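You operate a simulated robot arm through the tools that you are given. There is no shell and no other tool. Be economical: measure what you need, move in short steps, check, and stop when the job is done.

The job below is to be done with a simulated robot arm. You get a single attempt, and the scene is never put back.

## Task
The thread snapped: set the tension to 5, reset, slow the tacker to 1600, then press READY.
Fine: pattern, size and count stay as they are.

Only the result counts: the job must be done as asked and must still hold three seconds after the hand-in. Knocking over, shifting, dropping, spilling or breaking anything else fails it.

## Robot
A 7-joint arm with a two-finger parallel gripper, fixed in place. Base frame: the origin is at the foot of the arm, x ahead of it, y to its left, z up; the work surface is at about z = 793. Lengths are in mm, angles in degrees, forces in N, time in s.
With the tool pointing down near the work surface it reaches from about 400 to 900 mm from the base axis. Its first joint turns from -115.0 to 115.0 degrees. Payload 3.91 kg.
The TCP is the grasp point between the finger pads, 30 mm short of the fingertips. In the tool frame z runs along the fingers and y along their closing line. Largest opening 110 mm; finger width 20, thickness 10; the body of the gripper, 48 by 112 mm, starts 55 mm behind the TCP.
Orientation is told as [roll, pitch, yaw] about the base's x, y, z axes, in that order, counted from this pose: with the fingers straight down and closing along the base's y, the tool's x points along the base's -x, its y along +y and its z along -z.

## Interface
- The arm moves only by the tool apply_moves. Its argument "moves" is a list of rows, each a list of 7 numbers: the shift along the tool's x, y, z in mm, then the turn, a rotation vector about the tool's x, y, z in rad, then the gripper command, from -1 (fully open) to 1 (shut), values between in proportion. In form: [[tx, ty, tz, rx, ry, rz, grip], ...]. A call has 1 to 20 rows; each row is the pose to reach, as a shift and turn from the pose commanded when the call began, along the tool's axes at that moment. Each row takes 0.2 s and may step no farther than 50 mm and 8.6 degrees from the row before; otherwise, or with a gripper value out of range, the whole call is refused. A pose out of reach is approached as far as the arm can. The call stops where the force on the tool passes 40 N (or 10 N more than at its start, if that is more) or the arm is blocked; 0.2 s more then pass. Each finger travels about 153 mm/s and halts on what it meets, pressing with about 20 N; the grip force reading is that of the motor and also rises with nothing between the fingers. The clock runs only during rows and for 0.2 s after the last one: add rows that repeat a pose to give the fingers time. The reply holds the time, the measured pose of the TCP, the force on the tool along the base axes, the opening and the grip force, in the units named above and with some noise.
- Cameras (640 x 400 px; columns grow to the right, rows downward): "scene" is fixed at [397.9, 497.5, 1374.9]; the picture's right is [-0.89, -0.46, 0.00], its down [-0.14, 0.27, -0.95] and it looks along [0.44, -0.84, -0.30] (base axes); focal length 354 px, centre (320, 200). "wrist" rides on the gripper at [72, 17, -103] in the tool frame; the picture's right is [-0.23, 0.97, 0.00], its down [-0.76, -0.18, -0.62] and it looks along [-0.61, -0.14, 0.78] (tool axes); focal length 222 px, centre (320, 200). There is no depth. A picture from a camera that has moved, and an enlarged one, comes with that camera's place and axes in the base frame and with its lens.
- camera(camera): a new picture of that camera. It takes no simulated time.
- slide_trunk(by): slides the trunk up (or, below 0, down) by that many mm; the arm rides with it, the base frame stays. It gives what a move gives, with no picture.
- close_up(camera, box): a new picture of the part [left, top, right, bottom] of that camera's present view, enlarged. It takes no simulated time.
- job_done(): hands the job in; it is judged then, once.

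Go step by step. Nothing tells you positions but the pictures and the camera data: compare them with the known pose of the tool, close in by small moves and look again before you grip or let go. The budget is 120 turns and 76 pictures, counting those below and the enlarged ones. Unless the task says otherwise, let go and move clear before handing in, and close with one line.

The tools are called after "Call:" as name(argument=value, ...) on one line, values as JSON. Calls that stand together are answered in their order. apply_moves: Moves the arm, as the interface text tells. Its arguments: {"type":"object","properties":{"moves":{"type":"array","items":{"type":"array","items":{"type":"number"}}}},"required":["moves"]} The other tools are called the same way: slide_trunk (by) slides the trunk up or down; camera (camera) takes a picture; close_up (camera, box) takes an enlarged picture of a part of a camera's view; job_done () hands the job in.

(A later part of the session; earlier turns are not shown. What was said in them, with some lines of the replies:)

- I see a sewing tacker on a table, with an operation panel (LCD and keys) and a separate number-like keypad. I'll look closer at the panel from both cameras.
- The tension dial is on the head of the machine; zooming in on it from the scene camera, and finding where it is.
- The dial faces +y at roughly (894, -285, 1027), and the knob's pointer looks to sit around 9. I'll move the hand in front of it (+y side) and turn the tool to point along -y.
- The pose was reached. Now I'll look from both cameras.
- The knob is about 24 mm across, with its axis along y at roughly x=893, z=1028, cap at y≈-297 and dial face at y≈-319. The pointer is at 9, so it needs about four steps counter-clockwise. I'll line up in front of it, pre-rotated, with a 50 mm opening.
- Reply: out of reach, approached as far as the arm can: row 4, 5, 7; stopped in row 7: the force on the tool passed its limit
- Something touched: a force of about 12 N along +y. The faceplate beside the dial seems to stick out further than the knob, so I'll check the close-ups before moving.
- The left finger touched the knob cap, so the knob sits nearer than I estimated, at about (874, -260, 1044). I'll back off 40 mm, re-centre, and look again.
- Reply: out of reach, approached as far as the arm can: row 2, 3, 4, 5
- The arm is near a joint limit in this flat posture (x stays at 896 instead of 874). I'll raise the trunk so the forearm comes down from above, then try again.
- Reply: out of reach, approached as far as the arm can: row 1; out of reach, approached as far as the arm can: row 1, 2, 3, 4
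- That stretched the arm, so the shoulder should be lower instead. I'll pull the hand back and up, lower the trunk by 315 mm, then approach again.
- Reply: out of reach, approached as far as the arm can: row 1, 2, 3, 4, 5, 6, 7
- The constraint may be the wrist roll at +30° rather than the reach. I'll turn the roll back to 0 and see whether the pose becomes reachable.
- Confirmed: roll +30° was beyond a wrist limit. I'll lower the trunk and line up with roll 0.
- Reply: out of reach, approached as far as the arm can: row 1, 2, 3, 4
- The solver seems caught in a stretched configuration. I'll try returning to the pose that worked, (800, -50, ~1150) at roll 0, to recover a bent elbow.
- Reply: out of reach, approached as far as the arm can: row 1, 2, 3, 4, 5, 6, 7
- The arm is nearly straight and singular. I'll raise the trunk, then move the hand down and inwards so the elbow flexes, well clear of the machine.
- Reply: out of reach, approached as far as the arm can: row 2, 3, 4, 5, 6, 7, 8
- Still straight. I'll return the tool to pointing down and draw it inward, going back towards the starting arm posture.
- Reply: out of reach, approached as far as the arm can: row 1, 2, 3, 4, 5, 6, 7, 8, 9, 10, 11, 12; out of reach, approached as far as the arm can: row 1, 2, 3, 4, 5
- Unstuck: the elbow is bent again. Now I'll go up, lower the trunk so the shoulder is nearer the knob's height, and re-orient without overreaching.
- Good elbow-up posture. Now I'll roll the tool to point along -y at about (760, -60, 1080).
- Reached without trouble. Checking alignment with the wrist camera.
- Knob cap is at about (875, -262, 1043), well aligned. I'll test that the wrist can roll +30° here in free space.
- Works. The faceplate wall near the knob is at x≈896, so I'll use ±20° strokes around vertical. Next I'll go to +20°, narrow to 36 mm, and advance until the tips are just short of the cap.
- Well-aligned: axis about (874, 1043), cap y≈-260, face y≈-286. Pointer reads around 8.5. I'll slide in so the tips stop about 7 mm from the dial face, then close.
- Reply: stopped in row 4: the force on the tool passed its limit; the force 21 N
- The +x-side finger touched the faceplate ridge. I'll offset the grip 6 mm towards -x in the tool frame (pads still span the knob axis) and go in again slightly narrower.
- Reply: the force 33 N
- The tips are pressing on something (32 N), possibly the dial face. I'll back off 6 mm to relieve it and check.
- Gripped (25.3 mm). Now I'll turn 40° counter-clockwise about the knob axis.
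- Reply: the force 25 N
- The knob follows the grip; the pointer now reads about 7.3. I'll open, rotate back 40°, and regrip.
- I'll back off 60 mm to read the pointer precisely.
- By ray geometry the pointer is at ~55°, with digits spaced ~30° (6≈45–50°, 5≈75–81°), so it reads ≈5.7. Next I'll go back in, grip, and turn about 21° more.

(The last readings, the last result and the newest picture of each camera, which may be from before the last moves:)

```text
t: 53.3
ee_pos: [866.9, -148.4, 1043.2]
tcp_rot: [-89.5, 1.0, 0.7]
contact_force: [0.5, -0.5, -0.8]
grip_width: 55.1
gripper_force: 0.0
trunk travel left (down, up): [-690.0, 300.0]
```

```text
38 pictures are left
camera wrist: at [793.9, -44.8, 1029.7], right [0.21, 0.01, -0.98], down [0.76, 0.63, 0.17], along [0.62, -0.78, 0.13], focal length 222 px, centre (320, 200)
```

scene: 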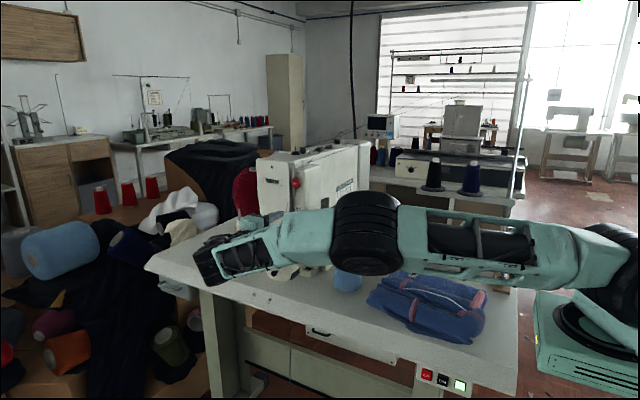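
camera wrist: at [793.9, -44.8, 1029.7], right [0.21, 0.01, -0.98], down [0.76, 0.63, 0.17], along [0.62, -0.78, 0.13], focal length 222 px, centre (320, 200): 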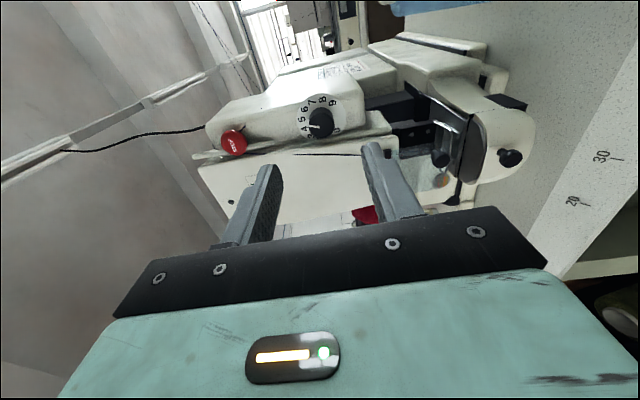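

Call:
close_up(camera="wrist", box=[286, 90, 356, 144])

Call:
close_up(camera="scene", box=[274, 195, 324, 233])

```text
7.41 times, centred on (321, 117) of wrist
camera zoom: at [793.9, -44.8, 1029.7], right [0.21, 0.01, -0.98], down [0.76, 0.63, 0.17], along [0.62, -0.78, 0.13], focal length 1645 px, centre (313, 815)
```

zoom: 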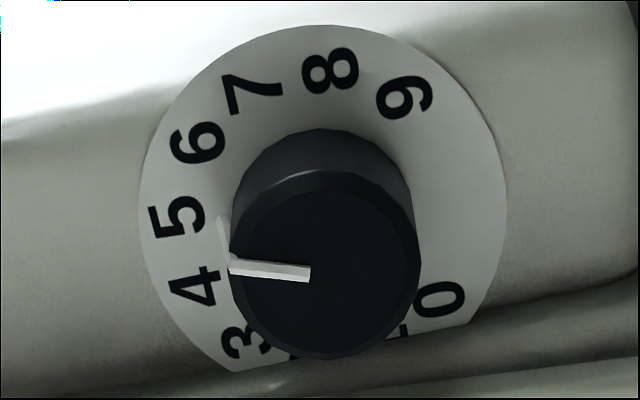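

```text
10.53 times, centred on (299, 214) of scene
camera zoom: at [397.9, 497.5, 1374.9], right [-0.89, -0.46, 0.0], down [-0.14, 0.27, -0.95], along [0.44, -0.84, -0.3], focal length 3721 px, centre (541, 53)
```

zoom: 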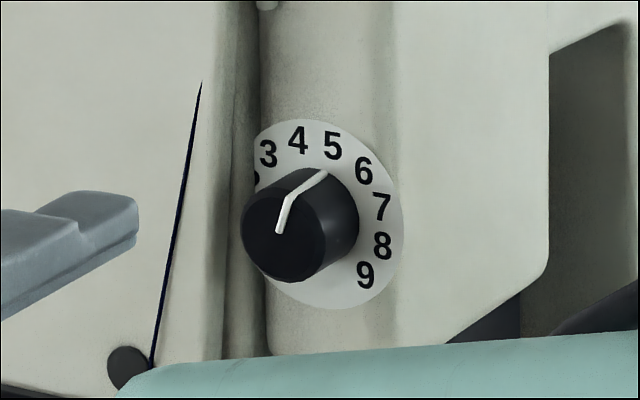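

Rays from both cameras put the pointer on 5. Now on to the control panel: I'll retreat, rise, and move towards x≈560, keeping away from the machine and the cone.

Call:
apply_moves(moves=[[0, -20, -30, 0, 0, 0, 0.5], [0, -60, -50, 0, 0, 0, 1], [20, -100, -50, 0, 0, 0, 1], [50, -130, -50, 0, 0, 0, 1], [90, -150, -50, 0, 0, 0, 1], [135, -150, -50, 0, 0, 0, 1], [180, -150, -50, 0, 0, 0, 1], [225, -150, -40, 0, 0, 0, 1], [265, -150, -20, 0, 0, 0, 1], [290, -150, 20, 0, 0, 0, 1], [305, -150, 60, 0, 0, 0, 1], [305, -150, 60, 0, 0, 0, 1]])

```text
t: 55.9
ee_pos: [566.0, -213.6, 1197.5]
tcp_rot: [-89.6, 0.9, 0.6]
contact_force: [0.1, -0.1, -0.2]
grip_width: 0.0
gripper_force: 20.4
trunk travel left (down, up): [-690.0, 300.0]
```

Call:
apply_moves(moves=[[0, 0, 40, -0.13, 0, 0, 1], [0, 10, 80, -0.26, 0, 0, 1], [0, 30, 120, -0.39, 0, 0, 1], [0, 50, 160, -0.52, 0, 0, 1], [0, 75, 200, -0.65, 0, 0, 1], [0, 100, 235, -0.68, 0, 0, 1], [0, 120, 250, -0.68, 0, 0, 1], [0, 120, 250, -0.68, 0, 0, 1]])

Call:
camera(camera="wrist")

Call:
camera(camera="scene")

```text
t: 57.7
ee_pos: [565.3, -462.8, 1077.5]
tcp_rot: [-50.6, 1.0, 0.7]
contact_force: [-0.4, 0.8, -0.3]
grip_width: 0.0
gripper_force: 19.7
trunk travel left (down, up): [-690.0, 300.0]
```

```text
35 pictures are left
camera wrist: at [493.8, -372.8, 1132.5], right [0.21, 0.62, -0.76], down [0.77, 0.38, 0.52], along [0.61, -0.69, -0.4], focal length 222 px, centre (320, 200)
```

wrist: 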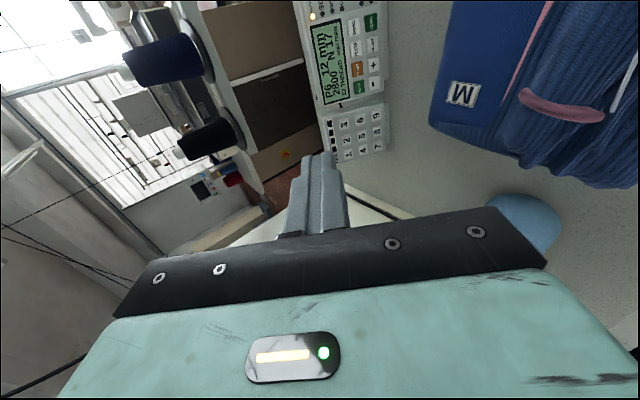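

```text
34 pictures are left
```

scene: 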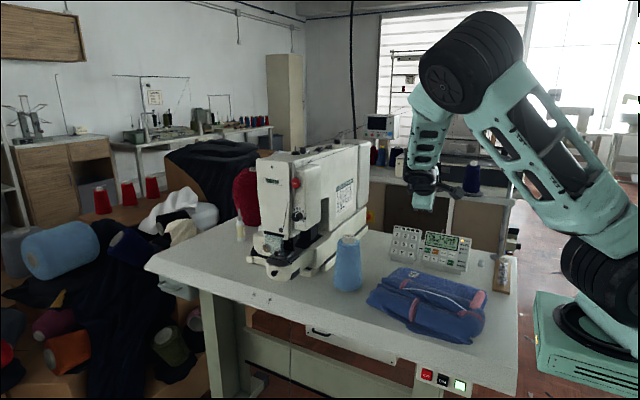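

The panel is visible in both views. I'll take close-ups to triangulate the keys.

Call:
close_up(camera="wrist", box=[295, 0, 395, 110])

Call:
close_up(camera="scene", box=[415, 225, 475, 275])

```text
3.64 times, centred on (345, 55) of wrist
camera zoom: at [493.8, -372.8, 1132.5], right [0.21, 0.62, -0.76], down [0.77, 0.38, 0.52], along [0.61, -0.69, -0.4], focal length 808 px, centre (229, 727)
```

zoom: 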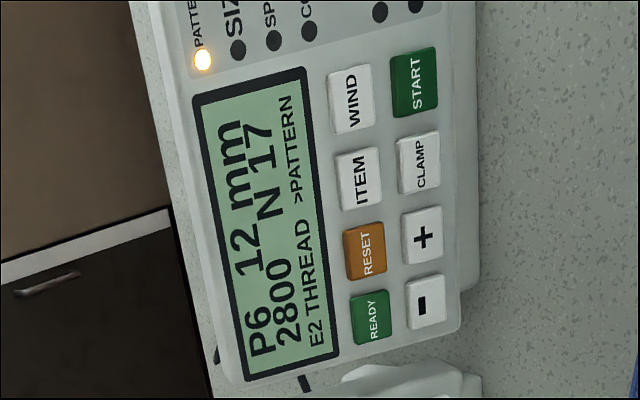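

```text
8.00 times, centred on (445, 250) of scene
camera zoom: at [397.9, 497.5, 1374.9], right [-0.89, -0.46, 0.0], down [-0.14, 0.27, -0.95], along [0.44, -0.84, -0.3], focal length 2828 px, centre (-680, -200)
```

zoom: 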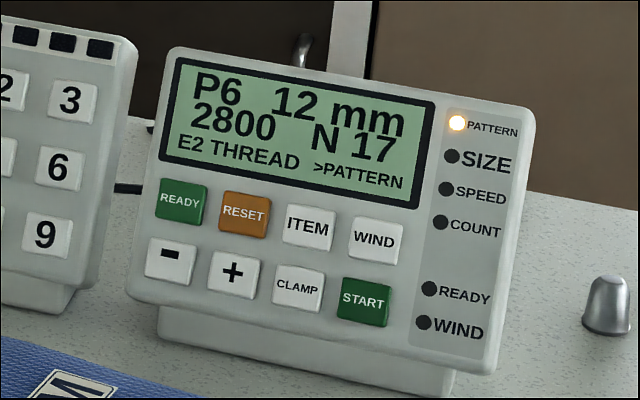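

Keys found: RESET (559, -649, 846), ITEM (533, -649, 847), READY (586, -649, 848), − (586, -639, 824). The face leans about 62°. I'll roll the tool 90° so the slim side of the gripper is vertical and the camera is on top, clear of the jeans.

Call:
apply_moves(moves=[[0, 0, 0, 0, 0, -0.1428, 1], [0, 0, 0, 0, 0, -0.2856, 1], [0, 0, 0, 0, 0, -0.4284, 1], [0, 0, 0, 0, 0, -0.5712, 1], [0, 0, 0, 0, 0, -0.714, 1], [0, 0, 0, 0, 0, -0.8568, 1], [0, 0, 0, 0, 0, -0.9996, 1], [0, 0, 0, 0, 0, -1.1424, 1], [0, 0, 0, 0, 0, -1.2852, 1], [0, 0, 0, 0, 0, -1.428, 1], [0, 0, 0, 0, 0, -1.5708, 1], [0, 0, 0, 0, 0, -1.5708, 1]])

Call:
apply_moves(moves=[[0, 0, 0, 0, 0.1, 0, 1], [0, 0, 0, 0, 0.1, 0, 1]])

Call:
camera(camera="wrist")

```text
t: 60.3
ee_pos: [566.1, -460.5, 1076.6]
tcp_rot: [1.8, 50.6, 92.1]
contact_force: [-0.3, 0.6, -0.5]
grip_width: 0.1
gripper_force: 20.1
trunk travel left (down, up): [-690.0, 300.0]
```

```text
t: 60.9
ee_pos: [565.3, -461.1, 1076.1]
tcp_rot: [2.0, 56.4, 92.2]
contact_force: [0.1, 0.3, 0.0]
grip_width: 0.0
gripper_force: 20.1
trunk travel left (down, up): [-690.0, 300.0]
```

```text
31 pictures are left
camera wrist: at [551.0, -415.5, 1196.3], right [-0.98, 0.11, -0.17], down [0.16, 0.94, -0.29], along [0.13, -0.31, -0.94], focal length 222 px, centre (320, 200)
```

wrist: 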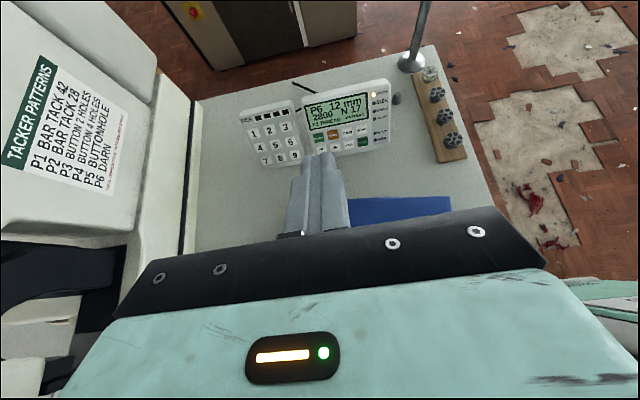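

Good view. I'll approach to a hover about 50 mm short of RESET and check alignment.

Call:
apply_moves(moves=[[-18, 1, 40, 0, 0, 0, 1], [-36, 2, 80, 0, 0, 0, 1], [-54, 3, 120, 0, 0, 0, 1], [-72, 3.5, 160, 0, 0, 0, 1], [-87.5, 3.5, 200, 0, 0, 0, 1], [-87.5, 3.5, 204, 0, 0, 0, 1]])

Call:
close_up(camera="wrist", box=[240, 60, 420, 190])

Call:
close_up(camera="scene", box=[380, 200, 500, 275])

```text
t: 62.3
ee_pos: [560.5, -580.3, 888.8]
tcp_rot: [1.7, 56.4, 92.1]
contact_force: [0.5, -0.1, 0.6]
grip_width: 0.0
gripper_force: 20.0
trunk travel left (down, up): [-690.0, 300.0]
```

```text
3.08 times, centred on (330, 125) of wrist
camera zoom: at [545.9, -535.7, 1009.2], right [-0.98, 0.12, -0.17], down [0.16, 0.94, -0.29], along [0.13, -0.31, -0.94], focal length 684 px, centre (289, 431)
```

zoom: 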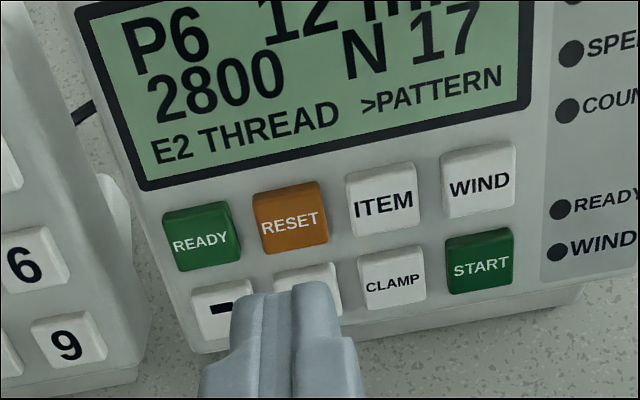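

```text
5.33 times, centred on (440, 238) of scene
camera zoom: at [397.9, 497.5, 1374.9], right [-0.89, -0.46, 0.0], down [-0.14, 0.27, -0.95], along [0.44, -0.84, -0.3], focal length 1885 px, centre (-320, 0)
```

zoom: 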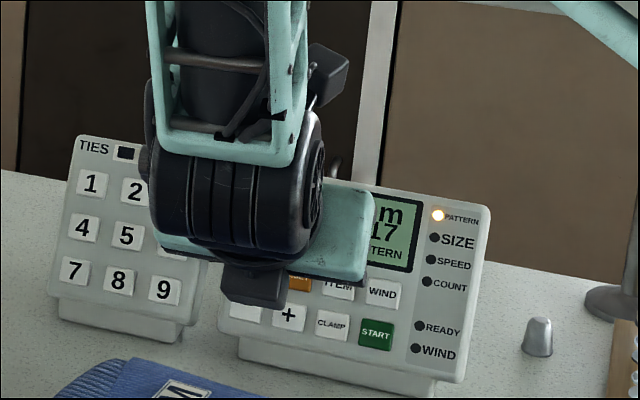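

Aligned in x with RESET. I'll advance along the tool axis (with +3 mm up) to near contact, then press gently.

Call:
apply_moves(moves=[[3, 0, 25, 0, 0, 0, 1], [3, 0, 44, 0, 0, 0, 1], [3, 0, 47, 0, 0, 0, 1], [3, 0, 49, 0, 0, 0, 1], [3, 0, 51, 0, 0, 0, 1], [3, 0, 52, 0, 0, 0, 1]])

Call:
close_up(camera="wrist", box=[240, 60, 420, 190])

```text
t: 63.7
ee_pos: [561.4, -627.0, 864.9]
tcp_rot: [2.0, 56.4, 92.2]
contact_force: [-1.4, 0.7, 0.5]
grip_width: 0.2
gripper_force: 19.8
trunk travel left (down, up): [-690.0, 300.0]
```

```text
3.08 times, centred on (330, 125) of wrist
camera zoom: at [546.1, -581.5, 984.6], right [-0.98, 0.11, -0.17], down [0.16, 0.94, -0.29], along [0.13, -0.31, -0.94], focal length 684 px, centre (289, 431)
```

zoom: 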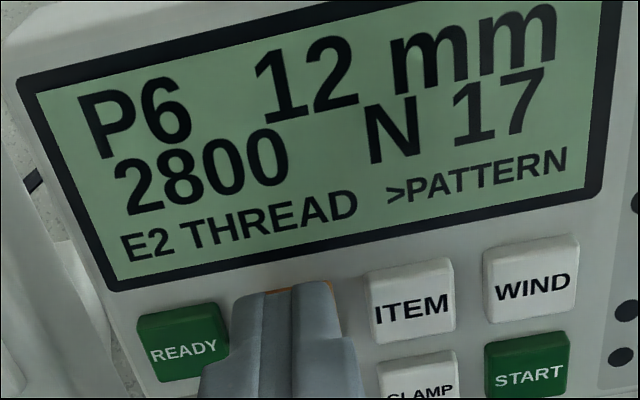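

No contact yet. I'll continue in 1.5 mm steps.

Call:
apply_moves(moves=[[0, 1, 1.5, 0, 0, 0, 1], [0, 1, 3, 0, 0, 0, 1], [0, 1, 4.5, 0, 0, 0, 1]])

Call:
close_up(camera="wrist", box=[240, 60, 420, 190])

```text
t: 64.5
ee_pos: [560.2, -630.9, 862.2]
tcp_rot: [1.8, 56.4, 92.2]
contact_force: [0.3, 0.6, 0.9]
grip_width: 0.1
gripper_force: 19.6
trunk travel left (down, up): [-690.0, 300.0]
```

```text
3.08 times, centred on (330, 125) of wrist
camera zoom: at [545.1, -585.0, 982.0], right [-0.98, 0.11, -0.17], down [0.16, 0.94, -0.29], along [0.13, -0.31, -0.94], focal length 684 px, centre (289, 431)
```

zoom: 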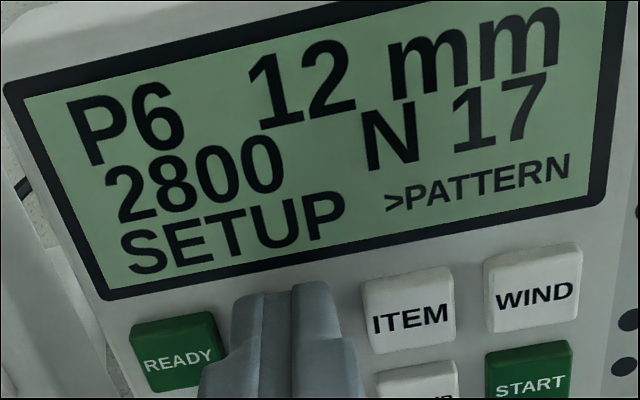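

RESET took: the display now shows SETUP. Next is ITEM, 26 mm towards -x; I'll press once and look.

Call:
apply_moves(moves=[[0, 0, -15, 0, 0, 0, 1], [0, 13, -15, 0, 0, 0, 1], [0, 26.5, -15, 0, 0, 0, 1], [0, 26.5, -6, 0, 0, 0, 1], [0, 26.5, -3, 0, 0, 0, 1], [0, 26.5, -1, 0, 0, 0, 1], [0, 26.5, 0.5, 0, 0, 0, 1], [0, 26.5, 0.5, 0, 0, 0, 1], [0, 26.5, -6, 0, 0, 0, 1], [0, 26.5, -15, 0, 0, 0, 1]])

Call:
close_up(camera="wrist", box=[220, 60, 400, 190])

```text
t: 66.7
ee_pos: [532.9, -619.0, 870.9]
tcp_rot: [1.9, 56.4, 92.3]
contact_force: [0.1, -0.6, -0.1]
grip_width: 0.2
gripper_force: 20.1
trunk travel left (down, up): [-690.0, 300.0]
```

```text
3.08 times, centred on (310, 125) of wrist
camera zoom: at [518.7, -573.0, 990.3], right [-0.98, 0.11, -0.17], down [0.16, 0.94, -0.29], along [0.13, -0.31, -0.94], focal length 684 px, centre (351, 431)
```

zoom: 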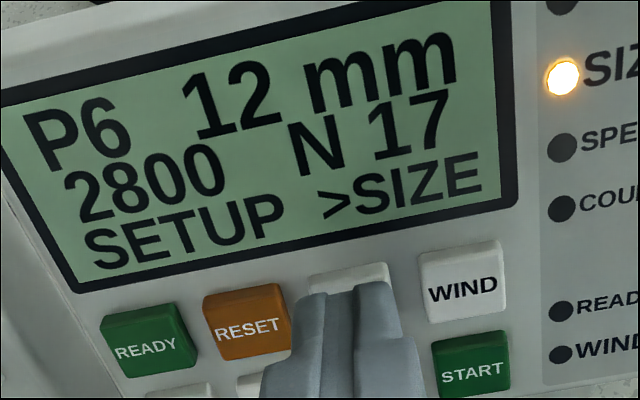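

Now SIZE is selected. I'll press ITEM once more for SPEED.

Call:
apply_moves(moves=[[0, 0, 9, 0, 0, 0, 1], [0, 0, 12, 0, 0, 0, 1], [0, 0, 14, 0, 0, 0, 1], [0, 0, 15.5, 0, 0, 0, 1], [0, 0, 15.5, 0, 0, 0, 1], [0, 0, 9, 0, 0, 0, 1], [0, 0, 0, 0, 0, 0, 1]])

Call:
close_up(camera="wrist", box=[220, 60, 400, 190])

```text
t: 68.3
ee_pos: [532.7, -619.6, 871.3]
tcp_rot: [1.8, 56.3, 92.2]
contact_force: [0.0, 0.8, -0.9]
grip_width: 0.3
gripper_force: 19.8
trunk travel left (down, up): [-690.0, 300.0]
```

```text
3.08 times, centred on (310, 125) of wrist
camera zoom: at [518.3, -573.1, 990.5], right [-0.98, 0.12, -0.17], down [0.16, 0.94, -0.29], along [0.13, -0.31, -0.94], focal length 684 px, centre (351, 431)
```

zoom: 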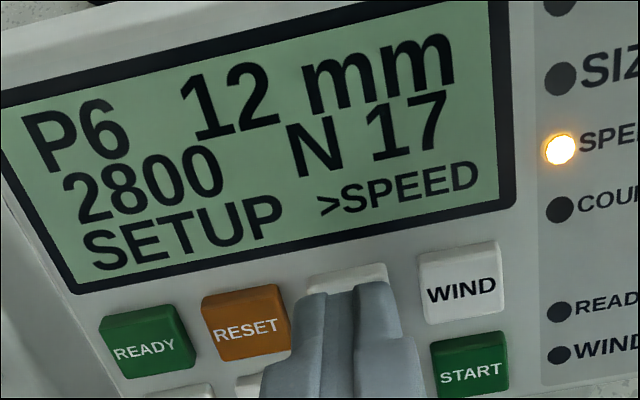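

SPEED is selected. I'll move to the − key (+53 mm x, one row down) and make a first careful press.

Call:
apply_moves(moves=[[0, 0, -10, 0, 0, 0, 1], [-8, -18, -10, 0, 0, 0, 1], [-17, -36, -10, 0, 0, 0, 1], [-25.8, -53, -10, 0, 0, 0, 1], [-25.8, -53, 2, 0, 0, 0, 1], [-25.8, -53, 2, 0, 0, 0, 1]])

Call:
close_up(camera="wrist", box=[240, 60, 420, 190])

Call:
camera(camera="scene")

```text
t: 69.7
ee_pos: [586.4, -605.9, 847.8]
tcp_rot: [1.9, 56.4, 92.2]
contact_force: [-0.5, -0.4, -0.7]
grip_width: 0.1
gripper_force: 20.6
trunk travel left (down, up): [-690.0, 300.0]
```

```text
3.08 times, centred on (330, 125) of wrist
camera zoom: at [572.0, -559.9, 967.6], right [-0.98, 0.11, -0.17], down [0.16, 0.94, -0.29], along [0.13, -0.31, -0.94], focal length 684 px, centre (289, 431)
```

zoom: 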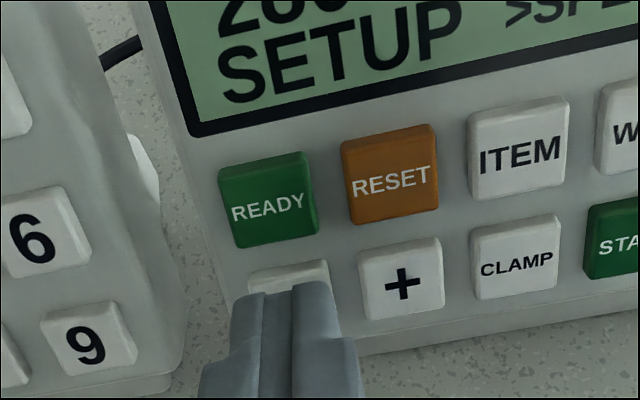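

```text
23 pictures are left
```

scene: 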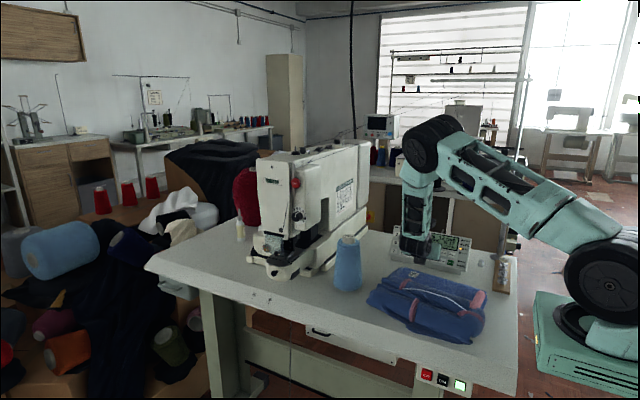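

Aligned with −. I'll press once and read the speed.

Call:
apply_moves(moves=[[0, 0, 9, 0, 0, 0, 1], [0, 0, 12, 0, 0, 0, 1], [0, 0, 14, 0, 0, 0, 1], [0, 0, 15.5, 0, 0, 0, 1], [0, 0, 17, 0, 0, 0, 1], [0, 0, 9, 0, 0, 0, 1], [0, 0, 9, 0, 0, 0, 1]])

Call:
close_up(camera="wrist", box=[240, 10, 440, 150])

```text
t: 71.3
ee_pos: [586.9, -613.2, 842.4]
tcp_rot: [2.0, 56.3, 92.3]
contact_force: [-0.9, 0.9, -0.6]
grip_width: 0.2
gripper_force: 20.1
trunk travel left (down, up): [-690.0, 300.0]
```

```text
2.86 times, centred on (340, 80) of wrist
camera zoom: at [570.9, -567.4, 962.4], right [-0.98, 0.12, -0.17], down [0.16, 0.94, -0.29], along [0.13, -0.31, -0.94], focal length 635 px, centre (263, 543)
```

zoom: 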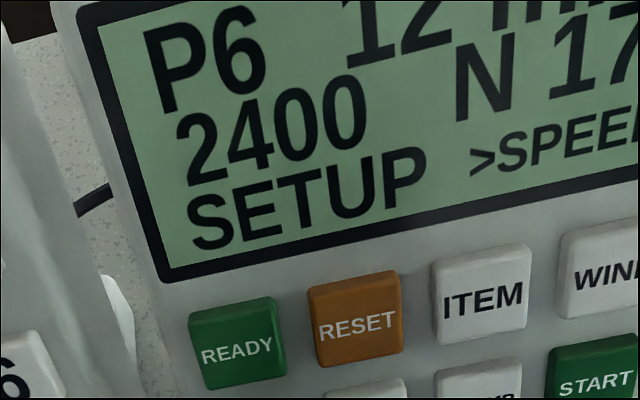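

One press took it to 2400. I'll press again with the same timing and check.

Call:
apply_moves(moves=[[0, 0, 3, 0, 0, 0, 1], [0, 0, 6, 0, 0, 0, 1], [0, 0, 8, 0, 0, 0, 1], [0, 0, 0, 0, 0, 0, 1], [0, 0, 0, 0, 0, 0, 1]])

Call:
close_up(camera="wrist", box=[240, 10, 440, 150])

```text
t: 72.5
ee_pos: [584.7, -613.0, 843.5]
tcp_rot: [1.9, 56.4, 92.2]
contact_force: [0.7, 0.1, -1.2]
grip_width: 0.2
gripper_force: 19.8
trunk travel left (down, up): [-690.0, 300.0]
```

```text
2.86 times, centred on (340, 80) of wrist
camera zoom: at [570.7, -567.8, 961.6], right [-0.98, 0.12, -0.17], down [0.16, 0.94, -0.29], along [0.13, -0.31, -0.94], focal length 635 px, centre (263, 543)
```

zoom: 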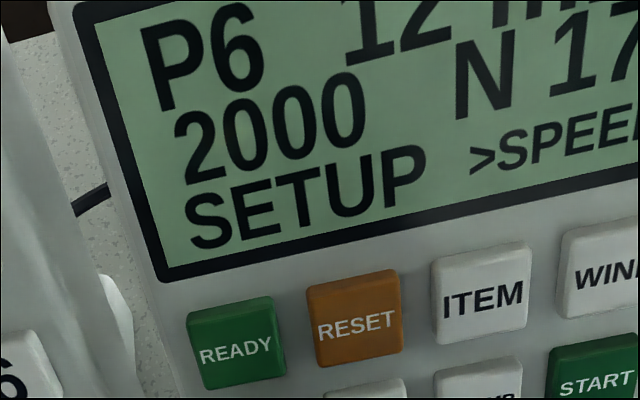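

It now shows 2000, so one more press is needed.

Call:
apply_moves(moves=[[0, 0, 3, 0, 0, 0, 1], [0, 0, 6, 0, 0, 0, 1], [0, 0, 8, 0, 0, 0, 1], [0, 0, 0, 0, 0, 0, 1], [0, 0, -8, 0, 0, 0, 1]])

Call:
close_up(camera="wrist", box=[240, 10, 440, 150])

```text
t: 73.7
ee_pos: [587.9, -607.1, 846.3]
tcp_rot: [1.9, 56.4, 92.1]
contact_force: [0.0, -0.2, -0.2]
grip_width: 0.0
gripper_force: 20.3
trunk travel left (down, up): [-690.0, 300.0]
```

```text
2.86 times, centred on (340, 80) of wrist
camera zoom: at [571.8, -561.3, 965.7], right [-0.98, 0.12, -0.17], down [0.16, 0.94, -0.29], along [0.13, -0.31, -0.94], focal length 635 px, centre (263, 543)
```

zoom: 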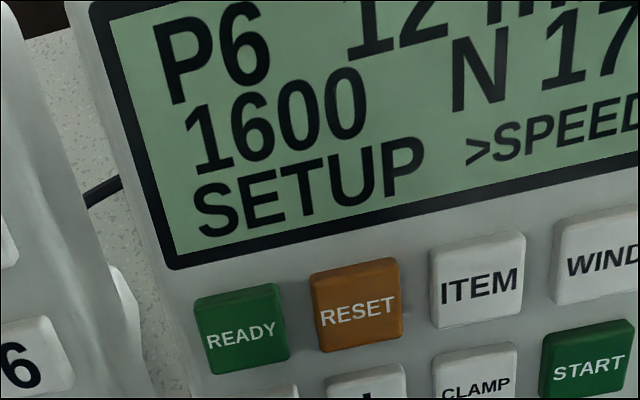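

The speed is 1600. Before READY, I'll recheck the dial from the now unobstructed scene camera.

Call:
close_up(camera="scene", box=[287, 200, 317, 226])

```text
15.38 times, centred on (302, 213) of scene
camera zoom: at [397.9, 497.5, 1374.9], right [-0.89, -0.46, 0.0], down [-0.14, 0.27, -0.95], along [0.44, -0.84, -0.3], focal length 5438 px, centre (597, 0)
```

zoom: 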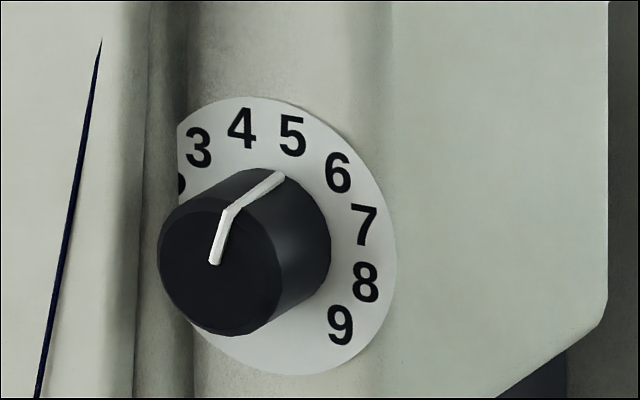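

A digit fit puts the pointer at 75–77° against 75° for "5", so it is right on 5. Now READY: one row up, press once.

Call:
apply_moves(moves=[[0, 0, -8, 0, 0, 0, 1], [13, 0.5, -10, 0, 0, 0, 1], [25.8, 0.5, -10, 0, 0, 0, 1], [25.8, 0.5, 2, 0, 0, 0, 1], [25.8, 0.5, 8, 0, 0, 0, 1], [25.8, 0.5, 11, 0, 0, 0, 1], [25.8, 0.5, 13, 0, 0, 0, 1], [25.8, 0.5, 14.5, 0, 0, 0, 1], [25.8, 0.5, 5, 0, 0, 0, 1], [25.8, 0.5, -8, 0, 0, 0, 1]])

Call:
close_up(camera="wrist", box=[240, 20, 480, 180])

```text
t: 75.9
ee_pos: [586.2, -614.5, 871.8]
tcp_rot: [1.9, 56.3, 92.3]
contact_force: [-0.2, -0.1, -0.2]
grip_width: 0.0
gripper_force: 20.1
trunk travel left (down, up): [-690.0, 300.0]
```

```text
2.50 times, centred on (360, 100) of wrist
camera zoom: at [570.9, -567.9, 991.5], right [-0.98, 0.12, -0.17], down [0.16, 0.94, -0.29], along [0.13, -0.31, -0.94], focal length 555 px, centre (220, 450)
```

zoom: 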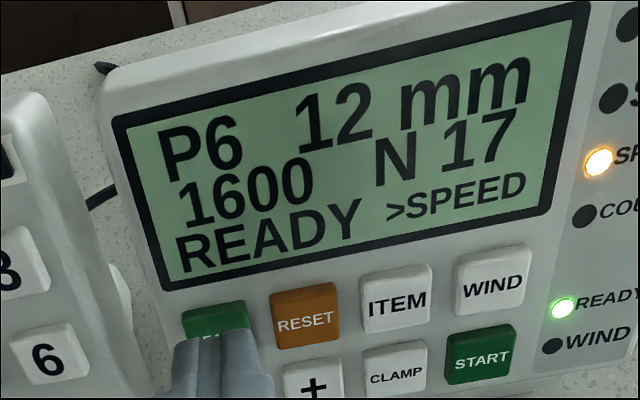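

The display shows P6, 12 mm, 1600, N 17, READY, and the READY lamp is green. I'll move clear now.

Call:
apply_moves(moves=[[0, 0, -30, 0, 0, 0, 1], [20, 0, -60, 0, 0, 0, 1], [50, 0, -95, 0, 0, 0, 1], [80, 0, -130, 0, 0, 0, 1], [100, 0, -170, 0, 0, 0, 1], [100, 0, -200, 0, 0, 0, 1]])

Call:
camera(camera="scene")

Call:
close_up(camera="scene", box=[380, 215, 480, 278])

```text
t: 77.3
ee_pos: [590.1, -503.4, 1068.7]
tcp_rot: [1.9, 56.2, 92.1]
contact_force: [0.6, -0.5, 0.2]
grip_width: 0.0
gripper_force: 19.8
trunk travel left (down, up): [-690.0, 300.0]
```

```text
17 pictures are left
```

scene: 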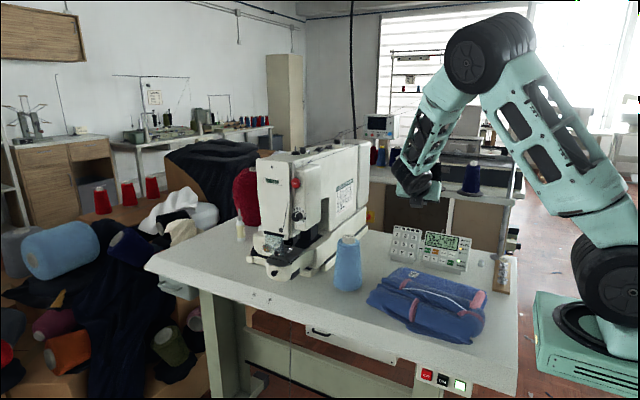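

```text
6.35 times, centred on (430, 246) of scene
camera zoom: at [397.9, 497.5, 1374.9], right [-0.89, -0.46, 0.0], down [-0.14, 0.27, -0.95], along [0.44, -0.84, -0.3], focal length 2244 px, centre (-378, -95)
```

zoom: 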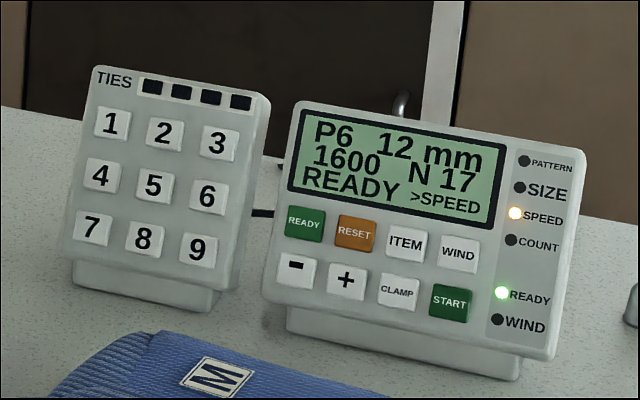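

Everything is set, the scene is undisturbed and the arm is clear, so I'm handing in.

Call:
job_done()

```text
The job is handed in.
```

The job is handed in: tension is at 5, the thread fault is reset, speed is 1600 and READY is lit, with pattern (P6), size (12 mm) and count (17) unchanged.
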